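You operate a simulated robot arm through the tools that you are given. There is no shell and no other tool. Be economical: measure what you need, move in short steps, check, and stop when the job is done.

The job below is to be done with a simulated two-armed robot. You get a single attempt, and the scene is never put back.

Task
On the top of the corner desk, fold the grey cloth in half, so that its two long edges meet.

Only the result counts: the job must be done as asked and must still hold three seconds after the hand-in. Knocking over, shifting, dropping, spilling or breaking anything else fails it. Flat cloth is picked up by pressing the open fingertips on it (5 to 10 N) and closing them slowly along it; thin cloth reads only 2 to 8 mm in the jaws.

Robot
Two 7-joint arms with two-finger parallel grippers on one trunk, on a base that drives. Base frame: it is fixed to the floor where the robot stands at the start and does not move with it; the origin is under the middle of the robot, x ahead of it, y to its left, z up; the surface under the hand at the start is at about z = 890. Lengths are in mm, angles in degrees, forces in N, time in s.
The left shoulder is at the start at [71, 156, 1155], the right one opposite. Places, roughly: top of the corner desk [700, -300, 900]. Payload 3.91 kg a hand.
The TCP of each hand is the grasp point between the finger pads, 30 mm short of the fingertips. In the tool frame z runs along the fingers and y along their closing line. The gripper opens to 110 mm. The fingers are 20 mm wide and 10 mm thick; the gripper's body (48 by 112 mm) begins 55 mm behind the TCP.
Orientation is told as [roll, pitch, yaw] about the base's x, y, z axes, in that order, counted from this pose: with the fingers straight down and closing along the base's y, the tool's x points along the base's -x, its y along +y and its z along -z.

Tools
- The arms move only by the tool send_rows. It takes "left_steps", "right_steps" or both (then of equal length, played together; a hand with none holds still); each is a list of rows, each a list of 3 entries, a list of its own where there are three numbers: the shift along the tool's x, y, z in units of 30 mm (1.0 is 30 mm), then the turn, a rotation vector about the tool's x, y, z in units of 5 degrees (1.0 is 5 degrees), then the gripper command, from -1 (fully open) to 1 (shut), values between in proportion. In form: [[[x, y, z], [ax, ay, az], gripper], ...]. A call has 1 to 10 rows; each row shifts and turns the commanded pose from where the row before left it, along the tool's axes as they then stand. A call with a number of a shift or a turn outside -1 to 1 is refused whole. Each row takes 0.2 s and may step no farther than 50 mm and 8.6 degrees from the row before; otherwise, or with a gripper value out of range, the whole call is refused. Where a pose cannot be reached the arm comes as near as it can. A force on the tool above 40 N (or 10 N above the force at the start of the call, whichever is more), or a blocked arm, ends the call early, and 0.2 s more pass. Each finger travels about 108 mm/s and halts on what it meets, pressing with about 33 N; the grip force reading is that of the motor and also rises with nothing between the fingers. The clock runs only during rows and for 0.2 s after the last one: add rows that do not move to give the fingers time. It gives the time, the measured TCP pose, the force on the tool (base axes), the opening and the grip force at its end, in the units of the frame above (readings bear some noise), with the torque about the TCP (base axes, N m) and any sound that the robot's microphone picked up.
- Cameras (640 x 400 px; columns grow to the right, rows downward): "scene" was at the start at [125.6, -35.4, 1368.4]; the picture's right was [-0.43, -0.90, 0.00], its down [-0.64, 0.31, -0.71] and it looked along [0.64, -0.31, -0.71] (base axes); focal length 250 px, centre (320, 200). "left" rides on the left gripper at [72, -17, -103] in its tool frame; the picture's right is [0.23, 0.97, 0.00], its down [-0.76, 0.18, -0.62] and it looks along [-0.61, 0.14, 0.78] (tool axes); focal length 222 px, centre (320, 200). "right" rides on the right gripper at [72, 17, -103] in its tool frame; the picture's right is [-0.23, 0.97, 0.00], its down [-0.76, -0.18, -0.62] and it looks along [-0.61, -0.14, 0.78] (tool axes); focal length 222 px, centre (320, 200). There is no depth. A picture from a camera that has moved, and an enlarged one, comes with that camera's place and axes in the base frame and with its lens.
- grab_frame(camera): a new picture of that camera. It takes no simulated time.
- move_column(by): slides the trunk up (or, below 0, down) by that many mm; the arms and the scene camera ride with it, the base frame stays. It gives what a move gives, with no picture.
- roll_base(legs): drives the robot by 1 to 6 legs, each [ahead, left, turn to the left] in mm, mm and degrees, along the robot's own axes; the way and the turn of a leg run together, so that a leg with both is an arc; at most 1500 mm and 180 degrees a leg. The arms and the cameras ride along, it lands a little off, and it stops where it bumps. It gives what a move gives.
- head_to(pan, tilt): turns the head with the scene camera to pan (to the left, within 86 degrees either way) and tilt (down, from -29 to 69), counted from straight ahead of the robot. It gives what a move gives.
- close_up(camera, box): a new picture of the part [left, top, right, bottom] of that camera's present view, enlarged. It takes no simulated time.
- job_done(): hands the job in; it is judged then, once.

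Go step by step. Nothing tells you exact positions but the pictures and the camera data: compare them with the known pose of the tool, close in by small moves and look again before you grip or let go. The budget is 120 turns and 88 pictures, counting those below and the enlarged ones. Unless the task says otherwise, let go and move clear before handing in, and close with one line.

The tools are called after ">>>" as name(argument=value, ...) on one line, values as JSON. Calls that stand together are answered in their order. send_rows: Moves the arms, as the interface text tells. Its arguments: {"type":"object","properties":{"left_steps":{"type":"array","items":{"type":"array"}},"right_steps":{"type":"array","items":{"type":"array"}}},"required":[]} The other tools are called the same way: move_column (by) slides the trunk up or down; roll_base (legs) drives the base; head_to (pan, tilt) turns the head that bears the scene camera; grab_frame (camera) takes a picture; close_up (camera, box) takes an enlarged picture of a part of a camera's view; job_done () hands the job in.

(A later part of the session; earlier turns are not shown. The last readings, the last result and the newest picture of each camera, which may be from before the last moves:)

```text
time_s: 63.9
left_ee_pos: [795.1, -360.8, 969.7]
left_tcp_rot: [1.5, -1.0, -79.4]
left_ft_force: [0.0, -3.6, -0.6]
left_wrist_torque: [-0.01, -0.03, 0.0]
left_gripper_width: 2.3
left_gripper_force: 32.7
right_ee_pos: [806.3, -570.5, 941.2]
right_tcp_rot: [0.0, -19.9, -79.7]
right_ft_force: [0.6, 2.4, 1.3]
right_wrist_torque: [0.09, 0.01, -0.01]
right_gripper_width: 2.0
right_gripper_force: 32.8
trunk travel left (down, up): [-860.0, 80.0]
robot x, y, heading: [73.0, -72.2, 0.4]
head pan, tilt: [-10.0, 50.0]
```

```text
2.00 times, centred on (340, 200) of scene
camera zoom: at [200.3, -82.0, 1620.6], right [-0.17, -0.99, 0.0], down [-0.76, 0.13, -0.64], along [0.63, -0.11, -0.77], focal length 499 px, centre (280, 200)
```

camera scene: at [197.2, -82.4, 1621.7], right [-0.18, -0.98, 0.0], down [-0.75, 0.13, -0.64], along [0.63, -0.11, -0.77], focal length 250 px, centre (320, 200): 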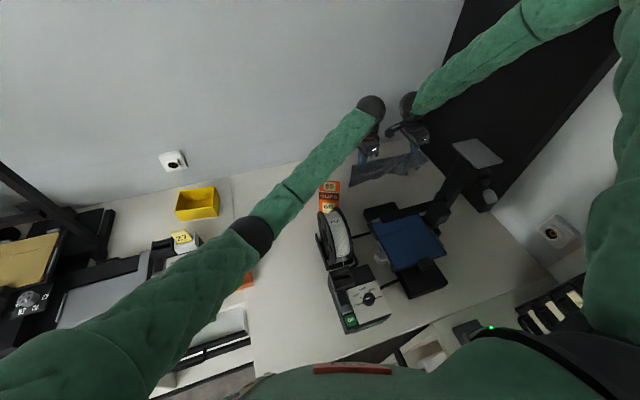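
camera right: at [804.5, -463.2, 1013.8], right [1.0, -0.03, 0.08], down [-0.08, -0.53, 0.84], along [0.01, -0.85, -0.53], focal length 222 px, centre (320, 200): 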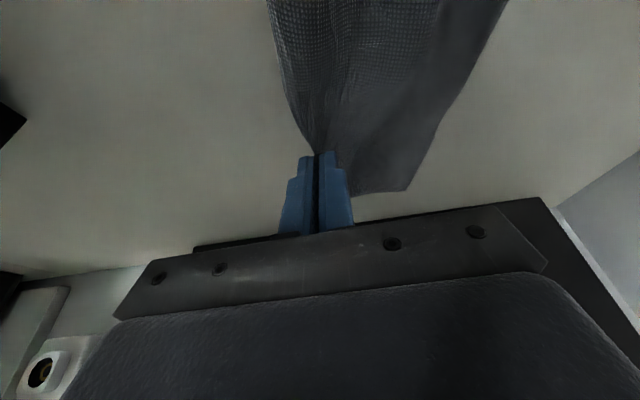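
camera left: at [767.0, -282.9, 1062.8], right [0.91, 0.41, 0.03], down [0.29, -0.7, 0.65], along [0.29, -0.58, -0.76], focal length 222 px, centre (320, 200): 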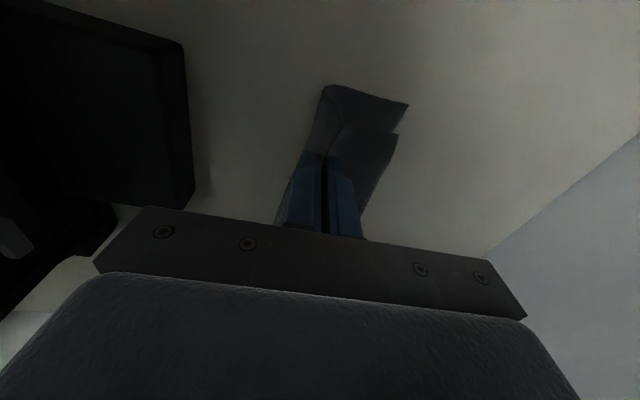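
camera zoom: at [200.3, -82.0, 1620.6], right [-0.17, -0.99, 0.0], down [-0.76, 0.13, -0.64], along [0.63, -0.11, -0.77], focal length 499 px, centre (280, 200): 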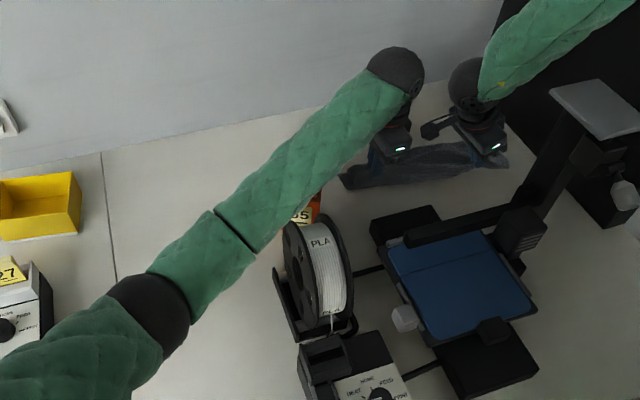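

I release the right hand now (its crest is only ~15 mm above the desk) and lift it straight off.

>>> send_rows(left_steps=[[[0, 0.1, -0.2], [0, 0, 0], 1], [[0, 0, 0], [0, 0, 0], 1], [[0, 0, 0], [0, 0, 0], 1], [[0, 0, 0], [0, 0, 0], 1], [[0, 0, 0], [0, 0, 0], 1], [[0, 0, 0], [0, 0, 0], 1], [[0, 0, 0], [0, 0, 0], 1], [[0, 0, 0], [0, 0, 0], 1]], right_steps=[[[0, 0, 0], [0, 0, 0], 0.8], [[0, 0, 0], [0, 0, 0], 0.5], [[0, 0, 0], [0, 0, 0], 0.3], [[0, 0, 0], [0, 0, 0], 0.3], [[-0.2, 0, -0.6], [0, 0, 0], 0.3], [[-0.3, 0, -0.9], [0, 0, 0], 0.3], [[-0.3, 0, -0.9], [0, 0, 0], 0.3], [[0, 0, 0], [0, 0, 0], 0.3]])

>>> grab_frame(camera="right")

>>> close_up(camera="scene", box=[300, 90, 460, 220])

```text
time_s: 65.7
left_ee_pos: [800.4, -360.0, 979.2]
left_tcp_rot: [1.6, -1.0, -79.3]
left_ft_force: [-0.2, 0.4, 0.5]
left_wrist_torque: [-0.03, 0.0, -0.02]
left_gripper_width: 2.2
left_gripper_force: 32.8
right_ee_pos: [806.2, -566.0, 1019.4]
right_tcp_rot: [0.1, -19.8, -79.5]
right_ft_force: [-0.7, 0.3, 0.3]
right_wrist_torque: [0.05, -0.01, -0.03]
right_gripper_width: 38.7
right_gripper_force: 0.1
trunk travel left (down, up): [-860.0, 80.0]
robot x, y, heading: [73.0, -73.4, 0.4]
head pan, tilt: [-10.0, 50.0]
```

```text
30 pictures are left
camera right: at [803.7, -462.5, 1092.9], right [1.0, -0.03, 0.08], down [-0.08, -0.53, 0.85], along [0.01, -0.85, -0.53], focal length 222 px, centre (320, 200)
```

right: 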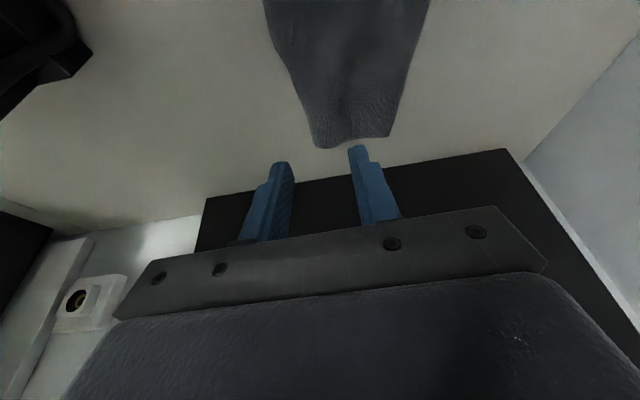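

```text
3.08 times, centred on (380, 155) of scene
camera zoom: at [200.6, -83.2, 1621.5], right [-0.17, -0.99, 0.0], down [-0.76, 0.13, -0.64], along [0.63, -0.11, -0.77], focal length 768 px, centre (135, 338)
```

zoom: 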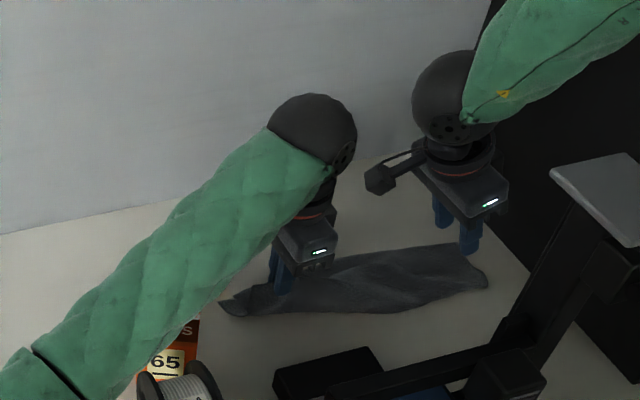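

The right half lies well. For the left I raise the trunk 70 mm to free the forearm and then lay that end down.

>>> move_column(by=70)

>>> send_rows(left_steps=[[[0, 0.5, 0.6], [0, 0, 0], 1], [[0, 0.5, 0.7], [0, 0, 0], 1], [[0, -0.3, 0.5], [0, 0, 0], 1], [[0, -0.4, 0.5], [0, 0, 0], 1], [[0, 0, 0], [0, 0, 0], 1]])

>>> grab_frame(camera="left")

>>> close_up(camera="scene", box=[240, 80, 480, 260])

```text
time_s: 66.8
left_ee_pos: [798.9, -360.1, 1048.1]
left_tcp_rot: [1.6, -1.0, -79.1]
left_ft_force: [0.6, -0.6, -0.7]
left_wrist_torque: [0.02, -0.01, -0.01]
left_gripper_width: 2.3
left_gripper_force: 32.8
right_ee_pos: [805.4, -567.7, 1089.3]
right_tcp_rot: [0.0, -19.9, -79.6]
right_ft_force: [-0.8, -0.6, 0.0]
right_wrist_torque: [-0.01, 0.0, -0.02]
right_gripper_width: 38.6
right_gripper_force: 0.1
trunk travel left (down, up): [-930.0, 10.0]
robot x, y, heading: [71.5, -67.8, 0.6]
head pan, tilt: [-10.0, 50.0]
```

```text
time_s: 68.0
left_ee_pos: [811.0, -359.7, 980.7]
left_tcp_rot: [1.8, -1.1, -79.2]
left_ft_force: [0.4, -0.3, -0.8]
left_wrist_torque: [0.01, -0.02, -0.01]
left_gripper_width: 2.1
left_gripper_force: 33.1
right_ee_pos: [806.3, -567.0, 1089.6]
right_tcp_rot: [0.0, -19.9, -79.6]
right_ft_force: [-0.5, -0.1, 0.2]
right_wrist_torque: [0.01, 0.02, 0.01]
right_gripper_width: 38.8
right_gripper_force: 0.0
trunk travel left (down, up): [-930.0, 10.0]
robot x, y, heading: [71.2, -69.0, 0.5]
head pan, tilt: [-10.0, 50.0]
```

```text
28 pictures are left
camera left: at [776.3, -288.8, 1084.0], right [0.91, 0.41, 0.02], down [0.3, -0.71, 0.64], along [0.28, -0.58, -0.77], focal length 222 px, centre (320, 200)
```

left: 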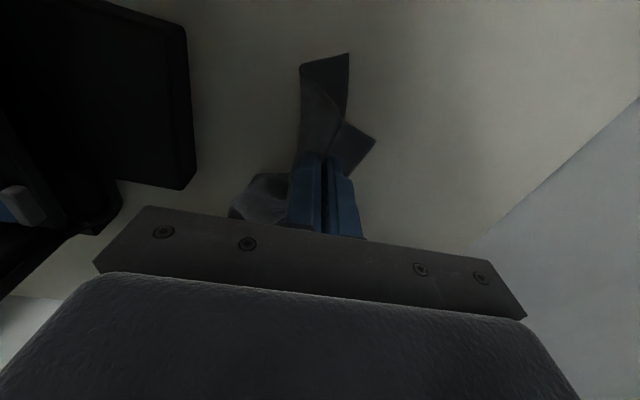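

```text
2.22 times, centred on (360, 170) of scene
camera zoom: at [200.5, -83.2, 1691.5], right [-0.17, -0.99, 0.0], down [-0.76, 0.13, -0.64], along [0.63, -0.11, -0.77], focal length 555 px, centre (231, 267)
```

zoom: 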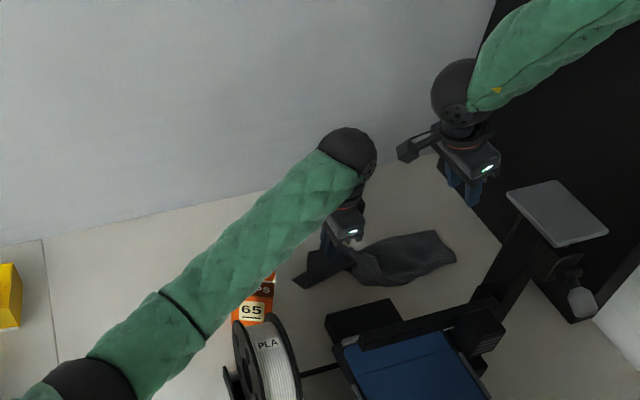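

The left end got a bit twisted. I lift it until it hangs free, stretch it slightly leftward and look again.

>>> send_rows(left_steps=[[[0.2, 0.2, -0.7], [0, 0, 0], 1], [[0.3, 0.3, -0.7], [0, 0, 0], 1], [[0.3, 0.3, -0.5], [0, 0, 0], 1], [[0.3, 0.3, 0], [0, 0, 0], 1], [[0, 0, 0], [0, 0, 0], 1], [[0, 0, 0], [0, 0, 0], 1]])

>>> grab_frame(camera="left")

>>> close_up(camera="scene", box=[320, 100, 460, 220])

```text
time_s: 69.4
left_ee_pos: [834.0, -321.6, 1038.7]
left_tcp_rot: [1.7, -1.1, -79.3]
left_ft_force: [0.5, -0.4, -0.2]
left_wrist_torque: [0.0, -0.01, -0.01]
left_gripper_width: 2.5
left_gripper_force: 33.3
right_ee_pos: [805.7, -569.2, 1091.3]
right_tcp_rot: [0.0, -19.9, -79.5]
right_ft_force: [-0.2, 0.3, 0.7]
right_wrist_torque: [0.03, 0.02, 0.01]
right_gripper_width: 38.4
right_gripper_force: 0.0
trunk travel left (down, up): [-930.0, 10.0]
robot x, y, heading: [71.6, -69.7, 0.5]
head pan, tilt: [-10.0, 50.0]
```

```text
26 pictures are left
camera left: at [800.1, -250.1, 1142.2], right [0.91, 0.41, 0.03], down [0.3, -0.71, 0.64], along [0.28, -0.58, -0.77], focal length 222 px, centre (320, 200)
```

left: 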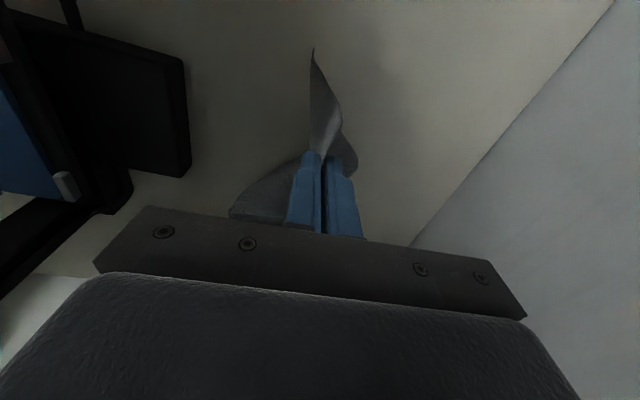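

```text
3.33 times, centred on (390, 160) of scene
camera zoom: at [199.8, -83.2, 1691.6], right [-0.17, -0.99, 0.0], down [-0.76, 0.13, -0.64], along [0.63, -0.11, -0.77], focal length 832 px, centre (87, 333)
```

zoom: 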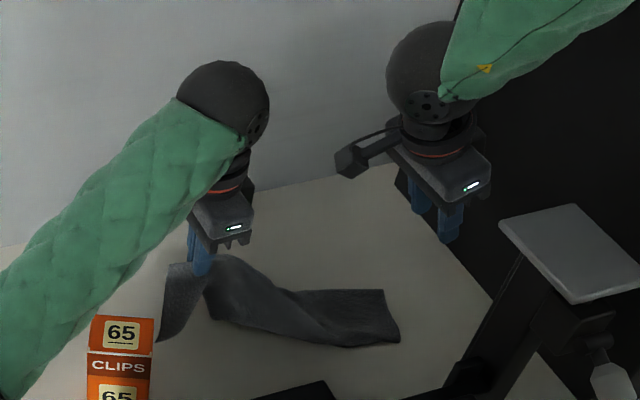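

The left end hangs cleanly with edges together. The strip's right part runs at a slight slant, so I turn the left hand to match and lay the end down beside (clear of) the clips box.

>>> send_rows(left_steps=[[[0.27, 0.23, 0.2], [0, 0, 1], 1], [[0.27, 0.23, 0.2], [0, 0, 1], 1], [[0.27, 0.23, 0.2], [0, 0, 1], 1], [[0.27, 0.23, 0.2], [0, 0, 1], 1], [[0, -0.2, 0.35], [0, 0, 0], 1], [[0, -0.25, 0.4], [0, 0, 0], 1], [[0, -0.25, 0.45], [0, 0, 0], 1], [[0, 0, 0], [0, 0, 0], 1]])

>>> grab_frame(camera="left")

>>> close_up(camera="scene", box=[280, 100, 460, 250])

```text
time_s: 71.2
left_ee_pos: [841.8, -283.1, 978.0]
left_tcp_rot: [2.0, -0.4, -99.2]
left_ft_force: [-0.1, 0.1, 0.2]
left_wrist_torque: [0.0, -0.02, 0.02]
left_gripper_width: 2.2
left_gripper_force: 32.9
right_ee_pos: [805.9, -567.0, 1090.2]
right_tcp_rot: [0.1, -19.9, -79.6]
right_ft_force: [0.1, 1.1, 0.7]
right_wrist_torque: [-0.02, -0.01, 0.02]
right_gripper_width: 38.4
right_gripper_force: 0.0
trunk travel left (down, up): [-930.0, 10.0]
robot x, y, heading: [70.6, -68.7, 0.5]
head pan, tilt: [-10.0, 50.0]
```

```text
24 pictures are left
camera left: at [832.7, -207.0, 1082.1], right [1.0, 0.07, 0.03], down [0.03, -0.77, 0.63], along [0.07, -0.63, -0.77], focal length 222 px, centre (320, 200)
```

left: 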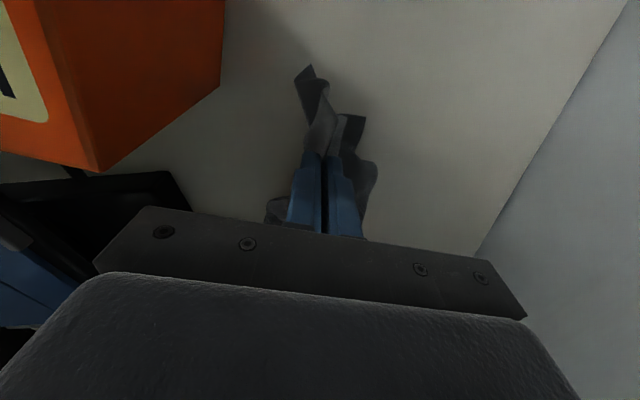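

```text
2.67 times, centred on (370, 175) of scene
camera zoom: at [199.8, -83.3, 1691.6], right [-0.17, -0.99, 0.0], down [-0.76, 0.13, -0.64], along [0.63, -0.11, -0.77], focal length 666 px, centre (187, 267)
```

zoom: 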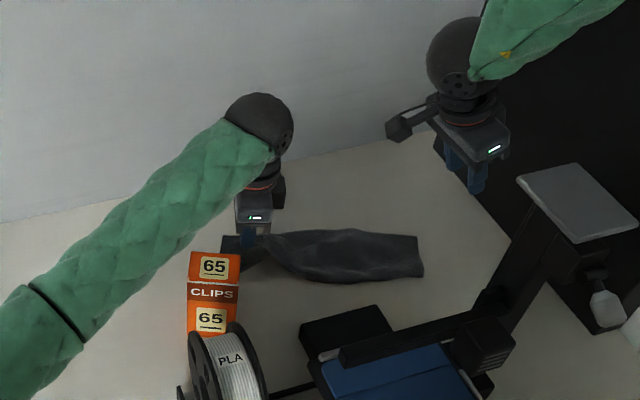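

The near layer didn't trail far enough. I lift again, go further toward the wall, touch down there and then pull back while lowering, keeping x ≥ 840 to stay clear of the clips box.

>>> send_rows(left_steps=[[[0, 0.3, -0.8], [0, 0, 0], 1], [[0, 0.5, -0.8], [0, 0, 0], 1], [[0, 0.5, -0.3], [0, 0, 0], 1], [[0, 0.5, 0], [0, 0, 0], 1], [[0, 0, 0], [0, 0, 0], 1], [[0, 0, 0.5], [0, 0, 0], 1], [[0, 0, 0.4], [0, 0, 0], 1], [[0, 0, 0], [0, 0, 0], 1]])

>>> grab_frame(camera="left")

```text
time_s: 73.0
left_ee_pos: [894.9, -292.5, 1008.7]
left_tcp_rot: [2.0, -0.4, -99.2]
left_ft_force: [-0.4, -1.3, 0.6]
left_wrist_torque: [-0.02, -0.03, 0.02]
left_gripper_width: 2.2
left_gripper_force: 33.3
right_ee_pos: [805.9, -567.9, 1089.4]
right_tcp_rot: [0.2, -19.9, -79.6]
right_ft_force: [0.3, -0.1, 1.2]
right_wrist_torque: [0.02, -0.01, 0.01]
right_gripper_width: 38.5
right_gripper_force: 0.1
trunk travel left (down, up): [-930.0, 10.0]
robot x, y, heading: [73.1, -73.1, 0.6]
head pan, tilt: [-10.0, 50.0]
```

```text
22 pictures are left
camera left: at [885.8, -214.8, 1113.5], right [1.0, 0.07, 0.03], down [0.03, -0.77, 0.63], along [0.07, -0.63, -0.77], focal length 222 px, centre (320, 200)
```

left: 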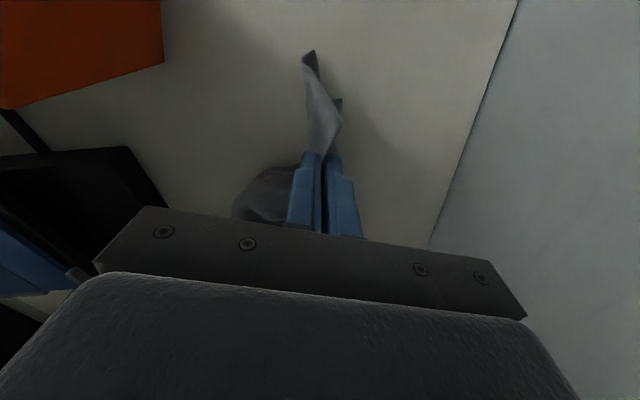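

Now the pull-back while lowering.

>>> send_rows(left_steps=[[[0, -0.4, 0.05], [0, 0, 0], 1], [[0, -0.4, 0.1], [0, 0, 0], 1], [[0, -0.35, 0.25], [0, 0, 0], 1], [[0, -0.3, 0.35], [0, 0, 0], 1], [[0, -0.2, 0.45], [0, 0, 0], 1], [[0, 0, 0.5], [0, 0, 0], 1], [[0, 0, 0.4], [0, 0, 0], 1], [[0, 0, 0], [0, 0, 0], 1]])

>>> grab_frame(camera="left")

>>> close_up(camera="scene", box=[280, 100, 460, 250])

```text
time_s: 74.8
left_ee_pos: [846.0, -284.9, 945.0]
left_tcp_rot: [2.0, -0.4, -99.1]
left_ft_force: [-0.5, 1.2, 0.4]
left_wrist_torque: [-0.02, -0.02, 0.07]
left_gripper_width: 2.4
left_gripper_force: 32.6
right_ee_pos: [806.4, -566.1, 1089.4]
right_tcp_rot: [0.0, -20.0, -79.6]
right_ft_force: [0.8, 0.5, 0.6]
right_wrist_torque: [0.01, 0.01, 0.01]
right_gripper_width: 38.6
right_gripper_force: 0.1
trunk travel left (down, up): [-930.0, 10.0]
robot x, y, heading: [70.0, -70.3, 0.2]
head pan, tilt: [-10.0, 50.0]
```

```text
21 pictures are left
camera left: at [837.2, -208.2, 1049.2], right [1.0, 0.07, 0.03], down [0.03, -0.77, 0.63], along [0.07, -0.63, -0.77], focal length 222 px, centre (320, 200)
```

left: 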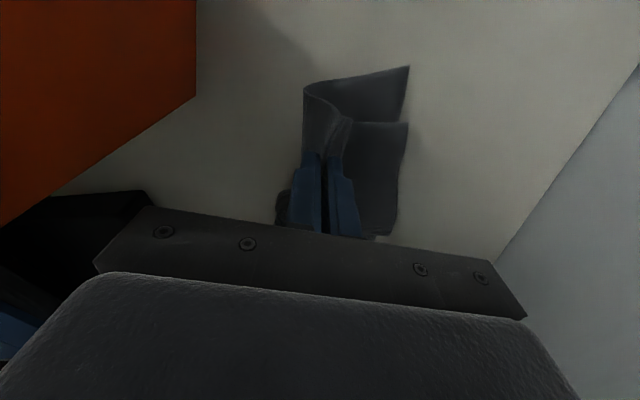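

```text
2.67 times, centred on (370, 175) of scene
camera zoom: at [199.7, -82.9, 1691.6], right [-0.17, -0.99, 0.0], down [-0.76, 0.13, -0.64], along [0.63, -0.11, -0.77], focal length 666 px, centre (187, 267)
```

zoom: 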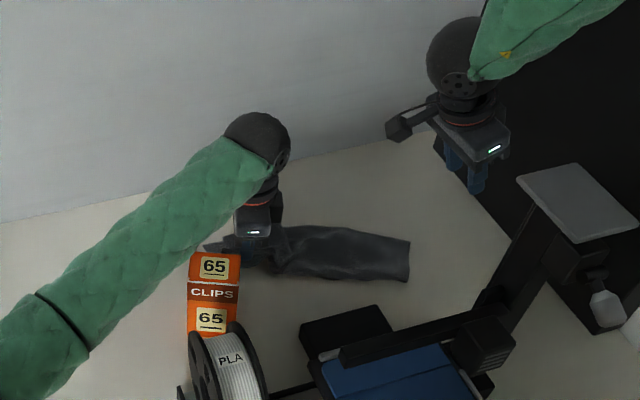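

Both layers trail together with their edges level. I lower the last bit, then open and lift off.

>>> send_rows(left_steps=[[[0, -0.25, 0.25], [0, 0, 0], 1], [[0, -0.15, 0.25], [0, 0, 0], 1], [[0, 0, 0], [0, 0, 0], 1], [[0, 0, 0], [0, 0, 0], 0.8], [[0, 0, 0], [0, 0, 0], 0.6], [[0, 0, 0], [0, 0, 0], 0.5], [[0, 0, -0.6], [0, 0, 0], 0.5], [[0, 0, -1], [0, 0, 0], 0.5], [[0, 0, -1], [0, 0, 0], 0.5], [[0, 0, -1], [0, 0, 0], 0.5]])

>>> grab_frame(camera="left")

>>> close_up(camera="scene", box=[280, 100, 460, 250])

```text
time_s: 77.0
left_ee_pos: [830.3, -280.8, 1036.2]
left_tcp_rot: [2.0, -0.3, -99.2]
left_ft_force: [-0.3, -0.6, 0.9]
left_wrist_torque: [0.03, -0.04, -0.04]
left_gripper_width: 27.6
left_gripper_force: 0.1
right_ee_pos: [806.3, -567.6, 1090.0]
right_tcp_rot: [0.1, -20.0, -79.6]
right_ft_force: [-1.0, 0.2, -0.8]
right_wrist_torque: [0.0, 0.03, 0.03]
right_gripper_width: 38.5
right_gripper_force: 0.2
trunk travel left (down, up): [-930.0, 10.0]
robot x, y, heading: [72.2, -71.9, 0.6]
head pan, tilt: [-10.0, 50.0]
```

```text
19 pictures are left
camera left: at [822.7, -204.7, 1140.3], right [1.0, 0.07, 0.03], down [0.03, -0.77, 0.63], along [0.07, -0.63, -0.77], focal length 222 px, centre (320, 200)
```

left: 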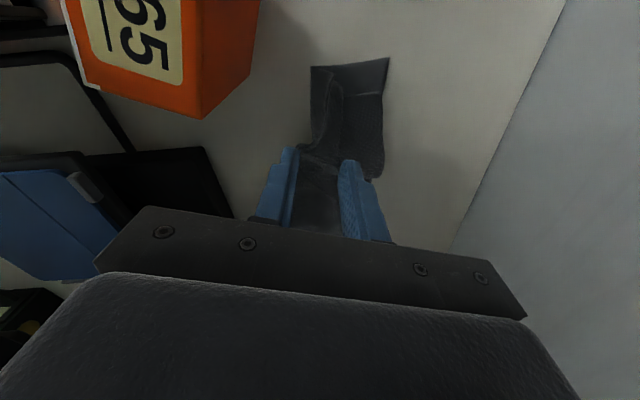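

```text
2.67 times, centred on (370, 175) of scene
camera zoom: at [199.5, -83.1, 1691.5], right [-0.17, -0.99, 0.0], down [-0.76, 0.13, -0.64], along [0.63, -0.11, -0.77], focal length 666 px, centre (187, 267)
```

zoom: 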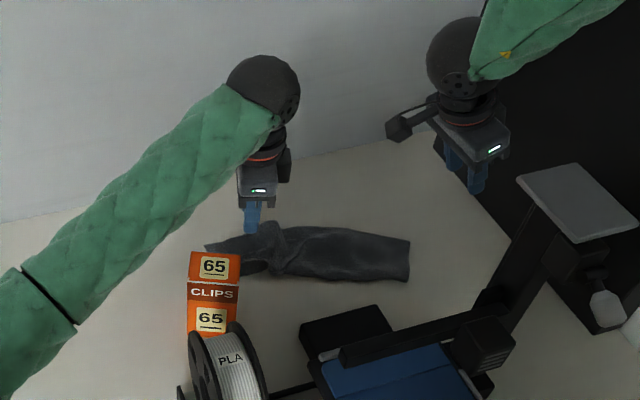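

Released. I raise the left hand to look down on the whole strip.

>>> send_rows(left_steps=[[[0, 0, -1], [0, 0, 0], 0.5], [[0, 0, -1], [0, 0, 0], 0.5], [[0.5, 0, -1], [0, 0, 0], 0.5], [[0.8, 0, -1], [0, 0, 0], 0.5], [[0.8, 0, -1], [0, 0, 0], 0.5]])

>>> close_up(camera="left", box=[200, 0, 480, 210])

>>> close_up(camera="scene", box=[320, 130, 420, 220])

```text
time_s: 78.2
left_ee_pos: [836.1, -217.7, 1186.2]
left_tcp_rot: [2.1, -0.4, -99.4]
left_ft_force: [0.2, 0.0, 0.6]
left_wrist_torque: [-0.02, -0.04, 0.02]
left_gripper_width: 27.7
left_gripper_force: 0.1
right_ee_pos: [805.3, -567.5, 1089.6]
right_tcp_rot: [-0.1, -20.0, -79.7]
right_ft_force: [-0.3, 0.5, -1.0]
right_wrist_torque: [-0.01, 0.0, 0.01]
right_gripper_width: 38.3
right_gripper_force: 0.0
trunk travel left (down, up): [-930.0, 10.0]
robot x, y, heading: [70.4, -71.4, 0.5]
head pan, tilt: [-10.0, 50.0]
```

```text
1.90 times, centred on (340, 105) of left
camera zoom: at [827.4, -141.6, 1290.6], right [1.0, 0.07, 0.03], down [0.03, -0.77, 0.63], along [0.07, -0.63, -0.77], focal length 423 px, centre (282, 381)
```

zoom: 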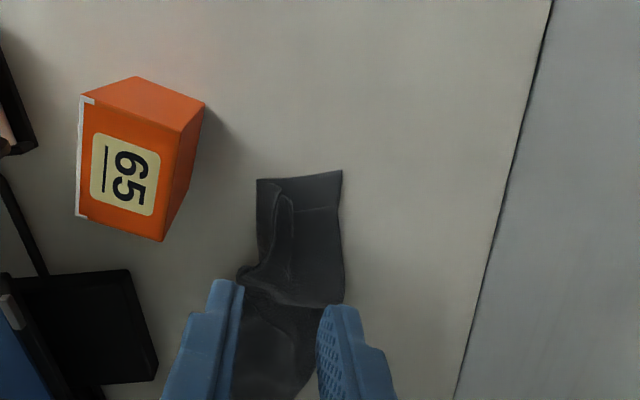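

```text
4.44 times, centred on (370, 175) of scene
camera zoom: at [199.8, -81.9, 1691.5], right [-0.17, -0.99, 0.0], down [-0.76, 0.13, -0.64], along [0.63, -0.11, -0.77], focal length 1109 px, centre (98, 311)
```

zoom: 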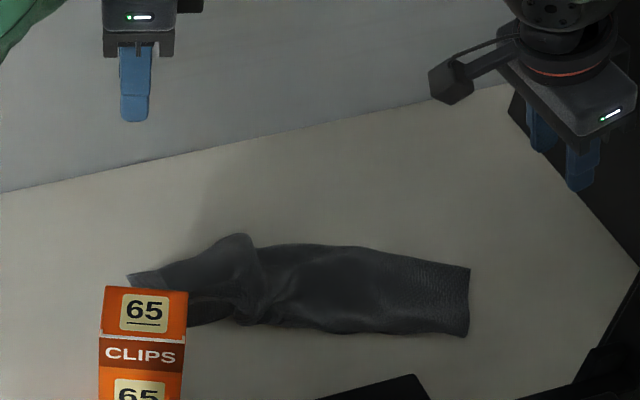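

The fold holds, but there's a bunch near the left third and the crest side is about 45 mm too short. I level the right hand and move it so that its camera sees the right part.

>>> send_rows(right_steps=[[[0, 0, 0], [0, 1, 0], 0.3], [[0, 0, 0], [0, 1, 0], 0.3], [[0, 0, 0], [0, 1, 0], 0.3], [[0, 0, 0], [0, 1, 0], 0.3], [[0.6, 0, -0.4], [0, 0, 0], 0.3], [[0.6, 0, -0.4], [0, 0, 0], 0.3], [[0.6, 0, -0.4], [0, 0, 0], 0.3]])

>>> close_up(camera="right", box=[180, 0, 460, 210])

```text
time_s: 79.8
left_ee_pos: [836.2, -219.6, 1186.3]
left_tcp_rot: [2.0, -0.4, -99.3]
left_ft_force: [0.4, -0.4, 0.7]
left_wrist_torque: [0.0, 0.0, 0.02]
left_gripper_width: 27.8
left_gripper_force: 0.1
right_ee_pos: [797.1, -514.2, 1127.8]
right_tcp_rot: [0.1, 0.1, -79.6]
right_ft_force: [0.4, -0.7, -0.2]
right_wrist_torque: [0.0, 0.0, 0.0]
right_gripper_width: 38.5
right_gripper_force: 0.1
trunk travel left (down, up): [-930.0, 10.0]
robot x, y, heading: [68.2, -69.4, 0.3]
head pan, tilt: [-10.0, 50.0]
```

```text
1.90 times, centred on (320, 105) of right
camera zoom: at [799.1, -439.9, 1231.7], right [1.0, -0.05, 0.0], down [-0.04, -0.78, 0.62], along [-0.03, -0.62, -0.78], focal length 423 px, centre (320, 381)
```

zoom: 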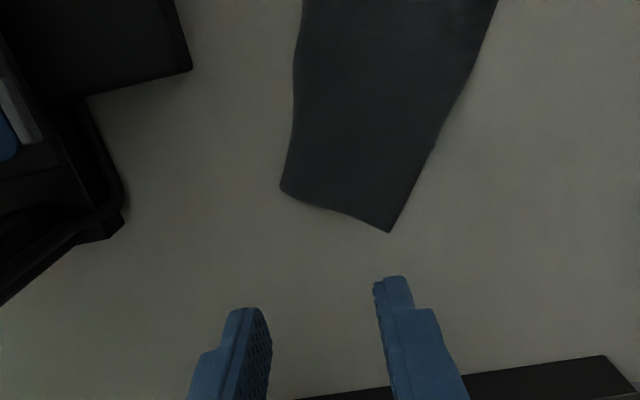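

The right end is 90 mm wide instead of 115 and the crest is slack. I'll pinch the crest itself near the right end (773,-493) and pull it gently outward; first reposition trunk and hands.

>>> send_rows(left_steps=[[[0.5, 0, -0.9], [0, 0, 0], 0.5], [[0.5, 0, -0.9], [0, 0, 0], 0.5], [[0.5, 0, -0.9], [0, 0, 0], 0.5], [[0, 0, -0.9], [0, 0, 0], 0.5]], right_steps=[[[0, 0, 0], [0, 0, 1], 0.45], [[0, 0, 0], [0, 0, 1], 0.45], [[0, 0, 0], [0, 0, 1], 0.45], [[0.5, -0.82, 0], [0, 0, 1], 0.45]])

>>> move_column(by=-130)

>>> send_rows(right_steps=[[[0, 0, 0.8], [0, 0, 0], 0.45], [[0, 0, 0.8], [0, 0, 0], 0.45], [[0, 0, 0], [0, 0, 0], 0.45]])

>>> grab_frame(camera="right")

>>> grab_frame(camera="scene")

```text
time_s: 80.8
left_ee_pos: [838.9, -172.9, 1293.4]
left_tcp_rot: [1.9, -0.4, -99.1]
left_ft_force: [0.3, -0.9, 0.3]
left_wrist_torque: [-0.04, -0.02, -0.01]
left_gripper_width: 27.4
left_gripper_force: 0.0
right_ee_pos: [771.3, -496.0, 1126.9]
right_tcp_rot: [0.1, 0.1, -99.6]
right_ft_force: [0.3, 0.5, 0.5]
right_wrist_torque: [0.0, 0.0, -0.05]
right_gripper_width: 30.3
right_gripper_force: 0.1
trunk travel left (down, up): [-930.0, 10.0]
robot x, y, heading: [73.1, -70.1, 0.4]
head pan, tilt: [-10.0, 50.0]
```

```text
time_s: 82.4
left_ee_pos: [838.9, -172.9, 1162.6]
left_tcp_rot: [2.1, -0.4, -99.1]
left_ft_force: [-0.8, 0.3, -1.3]
left_wrist_torque: [-0.01, -0.03, 0.03]
left_gripper_width: 27.6
left_gripper_force: 0.0
right_ee_pos: [772.7, -497.1, 995.9]
right_tcp_rot: [0.0, 0.1, -99.6]
right_ft_force: [0.5, -0.3, -0.8]
right_wrist_torque: [0.03, 0.02, -0.01]
right_gripper_width: 30.6
right_gripper_force: 0.0
trunk travel left (down, up): [-800.0, 140.0]
robot x, y, heading: [73.6, -72.7, 0.6]
head pan, tilt: [-10.0, 50.0]
```

```text
time_s: 83.2
left_ee_pos: [839.4, -174.1, 1164.2]
left_tcp_rot: [1.9, -0.3, -99.2]
left_ft_force: [-0.4, 0.0, -0.3]
left_wrist_torque: [-0.02, -0.01, 0.0]
left_gripper_width: 27.5
left_gripper_force: 0.2
right_ee_pos: [772.2, -496.3, 947.2]
right_tcp_rot: [0.0, 0.1, -99.7]
right_ft_force: [0.0, -0.9, 0.7]
right_wrist_torque: [-0.02, 0.01, -0.03]
right_gripper_width: 30.4
right_gripper_force: 0.0
trunk travel left (down, up): [-800.0, 140.0]
robot x, y, heading: [72.1, -70.4, 0.6]
head pan, tilt: [-10.0, 50.0]
```

```text
14 pictures are left
camera right: at [799.6, -427.4, 1052.1], right [0.92, -0.39, 0.0], down [-0.3, -0.72, 0.62], along [-0.24, -0.57, -0.78], focal length 222 px, centre (320, 200)
```

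right: 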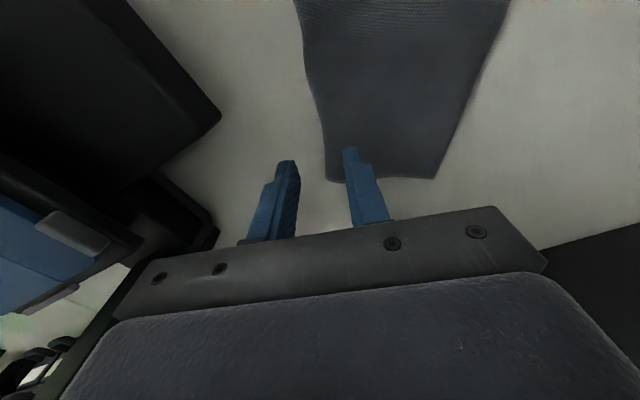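

```text
13 pictures are left
camera scene: at [199.0, -82.8, 1561.7], right [-0.17, -0.99, 0.0], down [-0.76, 0.13, -0.64], along [0.63, -0.11, -0.77], focal length 250 px, centre (320, 200)
```

scene: 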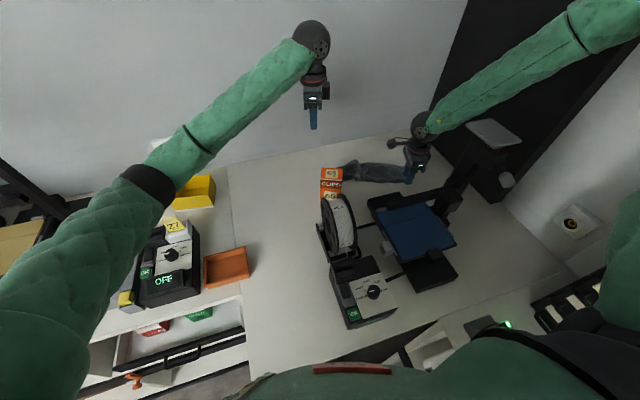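

The fingers straddle the crest near the right end. I lower to touch.

>>> send_rows(right_steps=[[[0, 0.1, 0.4], [0, 0, 0], 0.45], [[0, 0, 0.35], [0, 0, 0], 0.45], [[0, 0, 0.07], [0, 0, 0], 0.45], [[0, 0, 0], [0, 0, 0], 0.45]])

```text
time_s: 84.2
left_ee_pos: [839.4, -173.8, 1163.4]
left_tcp_rot: [2.1, -0.4, -99.3]
left_ft_force: [-0.8, -0.8, 0.1]
left_wrist_torque: [0.04, 0.0, -0.02]
left_gripper_width: 27.3
left_gripper_force: 0.0
right_ee_pos: [776.0, -497.1, 923.9]
right_tcp_rot: [0.0, 0.0, -99.6]
right_ft_force: [-0.6, -1.3, -0.1]
right_wrist_torque: [0.03, -0.02, 0.02]
right_gripper_width: 30.1
right_gripper_force: 0.1
trunk travel left (down, up): [-800.0, 140.0]
robot x, y, heading: [70.2, -73.3, 0.3]
head pan, tilt: [-10.0, 50.0]
```

Just at the surface; a little more and close slowly, then check.

>>> send_rows(right_steps=[[[0, 0, 0.08], [0, 0, 0], 0.45], [[0, 0, 0.03], [0, 0, 0], 0.5], [[0, 0, 0], [0, 0, 0], 0.58], [[0, 0, 0], [0, 0, 0], 0.66], [[0, 0, 0], [0, 0, 0], 0.74], [[0, 0, 0], [0, 0, 0], 0.82], [[0, 0, 0], [0, 0, 0], 0.9], [[0, 0, 0], [0, 0, 0], 1], [[0, 0, 0], [0, 0, 0], 1]])

>>> close_up(camera="right", box=[200, 0, 520, 240])

```text
time_s: 86.2
left_ee_pos: [839.0, -171.7, 1164.0]
left_tcp_rot: [2.0, -0.4, -99.2]
left_ft_force: [0.1, -0.3, 0.5]
left_wrist_torque: [0.01, 0.01, 0.0]
left_gripper_width: 27.5
left_gripper_force: 0.1
right_ee_pos: [775.5, -498.0, 922.3]
right_tcp_rot: [0.1, 0.1, -99.6]
right_ft_force: [2.4, 0.4, 23.3]
right_wrist_torque: [-0.1, -0.04, 0.04]
right_gripper_width: 0.1
right_gripper_force: 32.7
trunk travel left (down, up): [-800.0, 140.0]
robot x, y, heading: [68.3, -71.7, 0.5]
head pan, tilt: [-10.0, 50.0]
```

```text
1.67 times, centred on (360, 120) of right
camera zoom: at [802.8, -428.6, 1026.5], right [0.92, -0.39, 0.0], down [-0.3, -0.72, 0.62], along [-0.24, -0.57, -0.78], focal length 370 px, centre (253, 333)
```

zoom: 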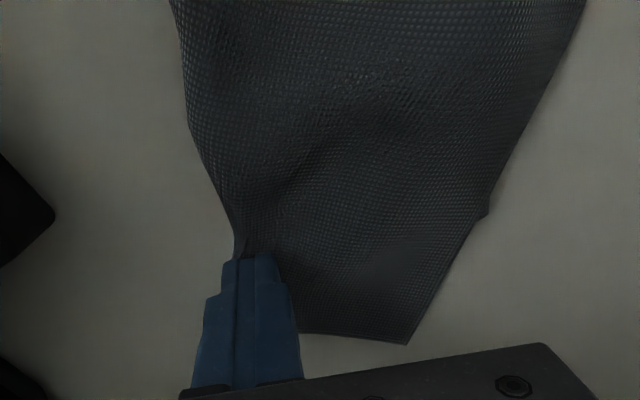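

The fingers closed empty but are pressing on the crest from above. I use that to drag the crest gently outward along its line.

>>> send_rows(right_steps=[[[0, 0, -0.03], [0, 0, 0], 1], [[-0.2, -0.05, 0], [0, 0, 0], 1], [[-0.2, -0.05, 0], [0, 0, 0], 1], [[-0.2, -0.05, 0], [0, 0, 0], 1], [[-0.2, -0.05, 0], [0, 0, 0], 1], [[-0.2, -0.05, 0], [0, 0, 0], 1]])

>>> close_up(camera="scene", box=[310, 120, 450, 210])

```text
time_s: 87.6
left_ee_pos: [838.6, -172.6, 1164.4]
left_tcp_rot: [2.0, -0.4, -99.2]
left_ft_force: [-0.4, 0.3, 0.3]
left_wrist_torque: [-0.02, -0.02, -0.01]
left_gripper_width: 27.3
left_gripper_force: 0.0
right_ee_pos: [763.0, -526.3, 922.6]
right_tcp_rot: [0.1, 0.1, -99.6]
right_ft_force: [0.3, 2.8, 13.9]
right_wrist_torque: [0.05, -0.04, -0.01]
right_gripper_width: 0.0
right_gripper_force: 33.2
trunk travel left (down, up): [-800.0, 140.0]
robot x, y, heading: [73.9, -69.0, 0.5]
head pan, tilt: [-10.0, 50.0]
```

```text
4.44 times, centred on (380, 165) of scene
camera zoom: at [198.7, -82.1, 1561.7], right [-0.17, -0.99, 0.0], down [-0.76, 0.13, -0.64], along [0.63, -0.11, -0.77], focal length 1109 px, centre (53, 356)
```

zoom: 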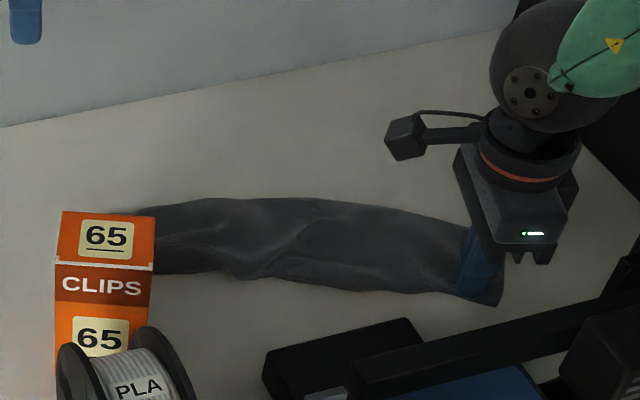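

Dragging works: the bunch has nearly smoothed out. A little more, then lift off and inspect.

>>> send_rows(right_steps=[[[-0.15, -0.08, 0], [0, 0, 0], 1], [[-0.15, -0.08, 0], [0, 0, 0], 1], [[-0.15, -0.08, 0], [0, 0, 0], 1], [[0, 0, 0], [0, 0, 0], 1], [[0, 0, -0.7], [0, 0, 0], 1], [[0, 0, -1], [0, 0, 0], 1], [[0, 0, -1], [0, 0, 0], 1], [[0.9, 0, -1], [0, 0, 0], 1], [[0.9, 0, -1], [0, 0, 0], 1], [[0.9, 0, -1], [0, 0, 0], 1]])

>>> close_up(camera="scene", box=[310, 120, 450, 210])

>>> close_up(camera="right", box=[180, 0, 460, 210])

```text
time_s: 89.8
left_ee_pos: [839.4, -173.1, 1162.4]
left_tcp_rot: [2.0, -0.5, -99.2]
left_ft_force: [-0.2, 0.4, 0.0]
left_wrist_torque: [-0.02, 0.03, 0.0]
left_gripper_width: 27.4
left_gripper_force: 0.0
right_ee_pos: [767.7, -457.6, 1094.4]
right_tcp_rot: [0.1, 0.1, -99.6]
right_ft_force: [0.3, -0.8, -0.5]
right_wrist_torque: [-0.03, 0.0, -0.04]
right_gripper_width: 0.0
right_gripper_force: 33.5
trunk travel left (down, up): [-800.0, 140.0]
robot x, y, heading: [75.6, -65.3, 0.3]
head pan, tilt: [-10.0, 50.0]
```

```text
4.44 times, centred on (380, 165) of scene
camera zoom: at [199.5, -82.0, 1561.5], right [-0.17, -0.99, 0.0], down [-0.76, 0.13, -0.64], along [0.63, -0.11, -0.77], focal length 1109 px, centre (53, 356)
```

zoom: 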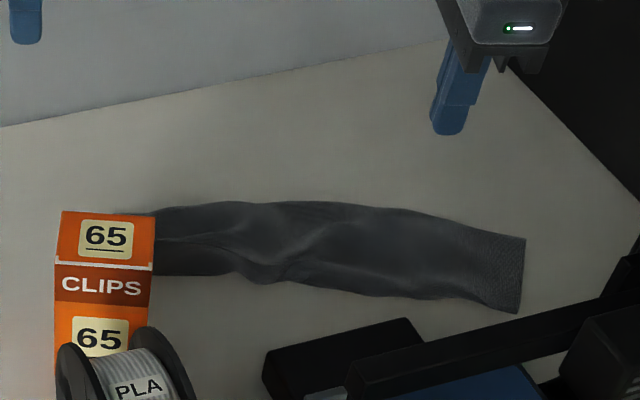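

```text
1.90 times, centred on (320, 105) of right
camera zoom: at [796.1, -389.9, 1199.0], right [0.92, -0.39, 0.0], down [-0.3, -0.72, 0.62], along [-0.24, -0.57, -0.78], focal length 423 px, centre (320, 381)
```

zoom: 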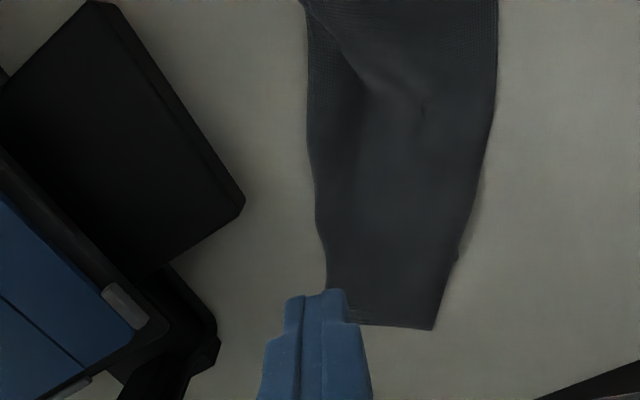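

The right side looks good. Now I inspect the left end from above with the left camera.

>>> send_rows(left_steps=[[[-0.9, 0, 0], [0, 0, 0], 0.5], [[-0.9, 0, 0], [0, 0, 0], 0.5], [[0, 0, 0], [0, 0, 0], 1], [[0, 0, 0], [0, 0, 0], 1]])

>>> close_up(camera="left", box=[180, 0, 480, 210])

```text
time_s: 90.8
left_ee_pos: [829.1, -227.6, 1165.1]
left_tcp_rot: [2.0, -0.5, -99.3]
left_ft_force: [0.8, -0.4, 0.8]
left_wrist_torque: [-0.01, 0.02, 0.0]
left_gripper_width: 0.0
left_gripper_force: 33.4
right_ee_pos: [768.1, -460.8, 1093.1]
right_tcp_rot: [-0.1, 0.1, -99.6]
right_ft_force: [-0.3, -0.7, 0.1]
right_wrist_torque: [0.01, -0.01, 0.01]
right_gripper_width: 0.0
right_gripper_force: 32.9
trunk travel left (down, up): [-800.0, 140.0]
robot x, y, heading: [68.8, -69.5, 0.5]
head pan, tilt: [-10.0, 50.0]
```

```text
1.90 times, centred on (330, 105) of left
camera zoom: at [820.9, -150.9, 1268.4], right [1.0, 0.07, 0.03], down [0.03, -0.77, 0.63], along [0.07, -0.63, -0.77], focal length 423 px, centre (301, 381)
```

zoom: 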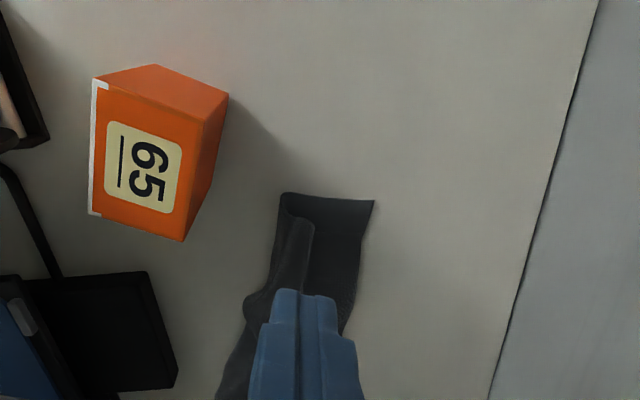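

The left end shows the former pinch loop lying over inward as a ridge at about (844,-302). I'll raise the trunk, bring the closed left fingertips onto it and roll it flat toward the robot.

>>> move_column(by=110)

>>> send_rows(left_steps=[[[-0.5, 0.17, 0.5], [0, 0, 0], 1], [[-0.5, 0.17, 0.9], [0, 0, 0], 1], [[-0.5, 0.17, 0.9], [0, 0, 0], 1], [[-0.5, 0.17, 0.9], [0, 0, 0], 1], [[-0.47, 0.15, 0.9], [0, 0, 0], 1], [[0, 0, 1], [0, 0, 0], 1], [[0, 0, 1], [0, 0, 0], 1], [[0, 0, 1], [0, 0, 0], 1], [[0, 0, 1], [0, 0, 0], 1], [[0, 0, 1], [0, 0, 0], 1]], right_steps=[[[-0.9, 0, 0], [0, 0, 0], 1], [[-0.9, 0, 0], [0, 0, 0], 1], [[-0.9, 0, 0], [0, 0, 0], 1], [[0, 0, 0], [0, 0, 0], 1], [[0, 0, 0], [0, 0, 0], 1], [[0, 0, 0], [0, 0, 0], 1], [[0, 0, 0], [0, 0, 0], 1], [[0, 0, 0], [0, 0, 0], 1], [[0, 0, 0], [0, 0, 0], 1], [[0, 0, 0], [0, 0, 0], 1]])

>>> grab_frame(camera="left")

```text
time_s: 92.2
left_ee_pos: [830.9, -226.1, 1273.5]
left_tcp_rot: [1.9, -0.4, -99.2]
left_ft_force: [-0.2, 0.6, -0.4]
left_wrist_torque: [0.02, -0.04, -0.02]
left_gripper_width: 0.0
left_gripper_force: 32.9
right_ee_pos: [767.9, -460.3, 1203.8]
right_tcp_rot: [-0.1, 0.1, -99.6]
right_ft_force: [-0.6, 0.2, 0.4]
right_wrist_torque: [0.02, 0.0, -0.02]
right_gripper_width: 0.0
right_gripper_force: 32.7
trunk travel left (down, up): [-910.0, 30.0]
robot x, y, heading: [68.5, -69.7, 0.6]
head pan, tilt: [-10.0, 50.0]
```

```text
time_s: 94.4
left_ee_pos: [854.4, -310.3, 1004.2]
left_tcp_rot: [1.9, -0.3, -99.2]
left_ft_force: [0.3, -0.2, -0.3]
left_wrist_torque: [0.0, -0.03, 0.01]
left_gripper_width: 0.3
left_gripper_force: 32.5
right_ee_pos: [755.2, -539.8, 1203.8]
right_tcp_rot: [0.1, 0.1, -99.6]
right_ft_force: [1.6, 0.2, 0.2]
right_wrist_torque: [0.01, -0.03, -0.02]
right_gripper_width: 0.0
right_gripper_force: 32.9
trunk travel left (down, up): [-910.0, 30.0]
robot x, y, heading: [73.7, -71.3, 0.4]
head pan, tilt: [-10.0, 50.0]
```

```text
7 pictures are left
camera left: at [843.9, -233.1, 1108.3], right [1.0, 0.07, 0.03], down [0.03, -0.77, 0.63], along [0.07, -0.63, -0.77], focal length 222 px, centre (320, 200)
```

left: 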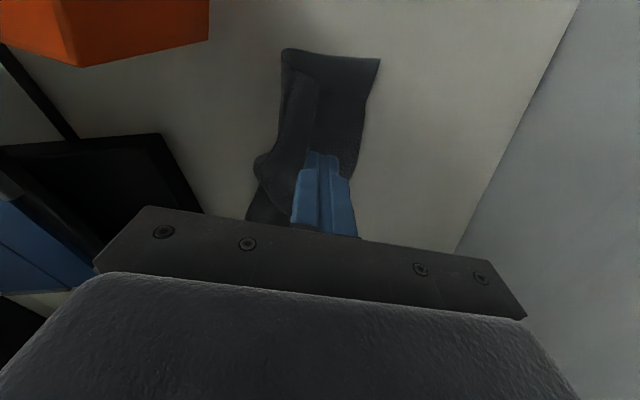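

The flap's free side is at about (848,-292). I lower the fingertips there.

>>> send_rows(left_steps=[[[0.3, 0, 0.8], [0, 0, 0], 1], [[0.1, 0, 0.8], [0, 0, 0], 1], [[0, 0, 0.7], [0, 0, 0], 1], [[0, 0, 0.2], [0, 0, 0], 1], [[0, 0, 0], [0, 0, 0], 1]])

```text
time_s: 95.6
left_ee_pos: [854.3, -297.2, 928.0]
left_tcp_rot: [2.1, -0.4, -99.2]
left_ft_force: [0.5, 1.0, -0.1]
left_wrist_torque: [0.0, 0.03, 0.02]
left_gripper_width: 0.1
left_gripper_force: 33.4
right_ee_pos: [755.7, -539.1, 1202.3]
right_tcp_rot: [0.0, 0.1, -99.6]
right_ft_force: [-0.3, -0.5, 0.0]
right_wrist_torque: [0.03, 0.0, 0.0]
right_gripper_width: 0.0
right_gripper_force: 32.6
trunk travel left (down, up): [-910.0, 30.0]
robot x, y, heading: [70.9, -69.4, 0.2]
head pan, tilt: [-10.0, 50.0]
```

Light press and drag 28 mm toward the robot, then lift.

>>> send_rows(left_steps=[[[0, 0, 0.13], [0, 0, 0], 1], [[0, -0.2, 0.04], [0, 0, 0], 1], [[0, -0.25, 0], [0, 0, 0], 1], [[0, -0.25, 0], [0, 0, 0], 1], [[0, -0.22, 0], [0, 0, 0], 1], [[0, 0, 0], [0, 0, 0], 1]])

>>> send_rows(left_steps=[[[0, 0, -0.7], [0, 0, 0], 1], [[0, 0, -1], [0, 0, 0], 1], [[0, 0, -1], [0, 0, 0], 1], [[0, 0, -1], [0, 0, 0], 1]])

>>> close_up(camera="left", box=[200, 20, 440, 240])

```text
time_s: 97.0
left_ee_pos: [828.9, -293.8, 924.0]
left_tcp_rot: [1.9, -0.5, -99.3]
left_ft_force: [3.5, -0.7, 19.2]
left_wrist_torque: [-0.02, 0.03, 0.0]
left_gripper_width: 0.3
left_gripper_force: 33.5
right_ee_pos: [753.6, -538.7, 1203.6]
right_tcp_rot: [0.1, 0.0, -99.5]
right_ft_force: [-0.5, 0.1, 0.1]
right_wrist_torque: [-0.01, 0.0, 0.04]
right_gripper_width: 0.0
right_gripper_force: 32.5
trunk travel left (down, up): [-910.0, 30.0]
robot x, y, heading: [72.0, -73.2, 0.6]
head pan, tilt: [-10.0, 50.0]
```

```text
time_s: 98.0
left_ee_pos: [825.4, -292.7, 1032.0]
left_tcp_rot: [1.8, -0.4, -99.1]
left_ft_force: [0.0, 0.5, 0.0]
left_wrist_torque: [-0.02, -0.02, -0.03]
left_gripper_width: 0.0
left_gripper_force: 33.4
right_ee_pos: [755.7, -540.8, 1203.2]
right_tcp_rot: [0.1, 0.1, -99.7]
right_ft_force: [0.4, -0.6, -0.6]
right_wrist_torque: [0.01, 0.01, 0.01]
right_gripper_width: 0.4
right_gripper_force: 32.8
trunk travel left (down, up): [-910.0, 30.0]
robot x, y, heading: [67.2, -70.5, 0.5]
head pan, tilt: [-10.0, 50.0]
```

```text
1.82 times, centred on (320, 130) of left
camera zoom: at [817.3, -215.5, 1136.3], right [1.0, 0.07, 0.03], down [0.03, -0.77, 0.63], along [0.07, -0.63, -0.77], focal length 404 px, centre (320, 327)
```

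zoom: 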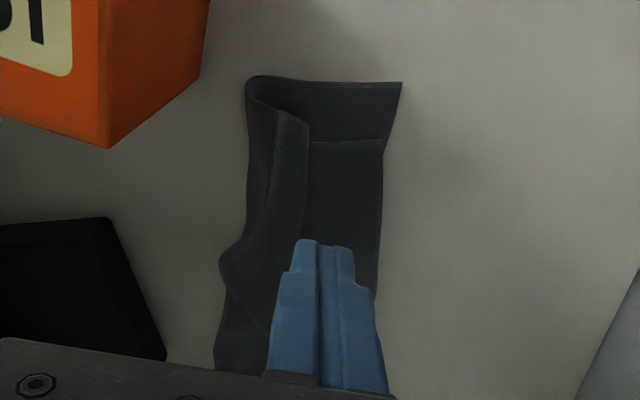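

The far edges line up, but the top layer's left end sits about 28 mm short along the edge. I press lightly on the top layer near that corner and drag it 25 mm left.

>>> send_rows(left_steps=[[[0, 0.42, 0.9], [0, 0, 0], 1], [[0, 0.41, 0.9], [0, 0, 0], 1], [[0, 0, 0.9], [0, 0, 0], 1], [[0, 0, 0.7], [0, 0, 0], 1], [[0, 0, 0], [0, 0, 0], 1]])

>>> send_rows(left_steps=[[[0, 0, 0.09], [0, 0, 0], 1], [[0, 0, 0], [0, 0, 0], 1]])

```text
time_s: 99.2
left_ee_pos: [853.2, -297.0, 933.2]
left_tcp_rot: [2.0, -0.4, -99.3]
left_ft_force: [0.0, 0.5, -0.1]
left_wrist_torque: [-0.01, 0.03, -0.01]
left_gripper_width: 0.0
left_gripper_force: 33.4
right_ee_pos: [754.5, -539.9, 1203.5]
right_tcp_rot: [0.0, 0.1, -99.5]
right_ft_force: [-0.5, -0.1, -0.3]
right_wrist_torque: [0.0, 0.01, -0.03]
right_gripper_width: 0.3
right_gripper_force: 32.9
trunk travel left (down, up): [-910.0, 30.0]
robot x, y, heading: [70.1, -71.3, 0.5]
head pan, tilt: [-10.0, 50.0]
```

```text
time_s: 99.8
left_ee_pos: [853.0, -297.4, 929.4]
left_tcp_rot: [2.1, -0.4, -99.1]
left_ft_force: [0.1, 0.2, -0.6]
left_wrist_torque: [-0.02, -0.02, 0.01]
left_gripper_width: 0.0
left_gripper_force: 32.9
right_ee_pos: [755.9, -538.8, 1203.1]
right_tcp_rot: [0.0, 0.1, -99.6]
right_ft_force: [0.6, -0.3, 0.8]
right_wrist_torque: [0.0, 0.02, -0.02]
right_gripper_width: 0.0
right_gripper_force: 33.5
trunk travel left (down, up): [-910.0, 30.0]
robot x, y, heading: [73.4, -67.2, 0.3]
head pan, tilt: [-10.0, 50.0]
```

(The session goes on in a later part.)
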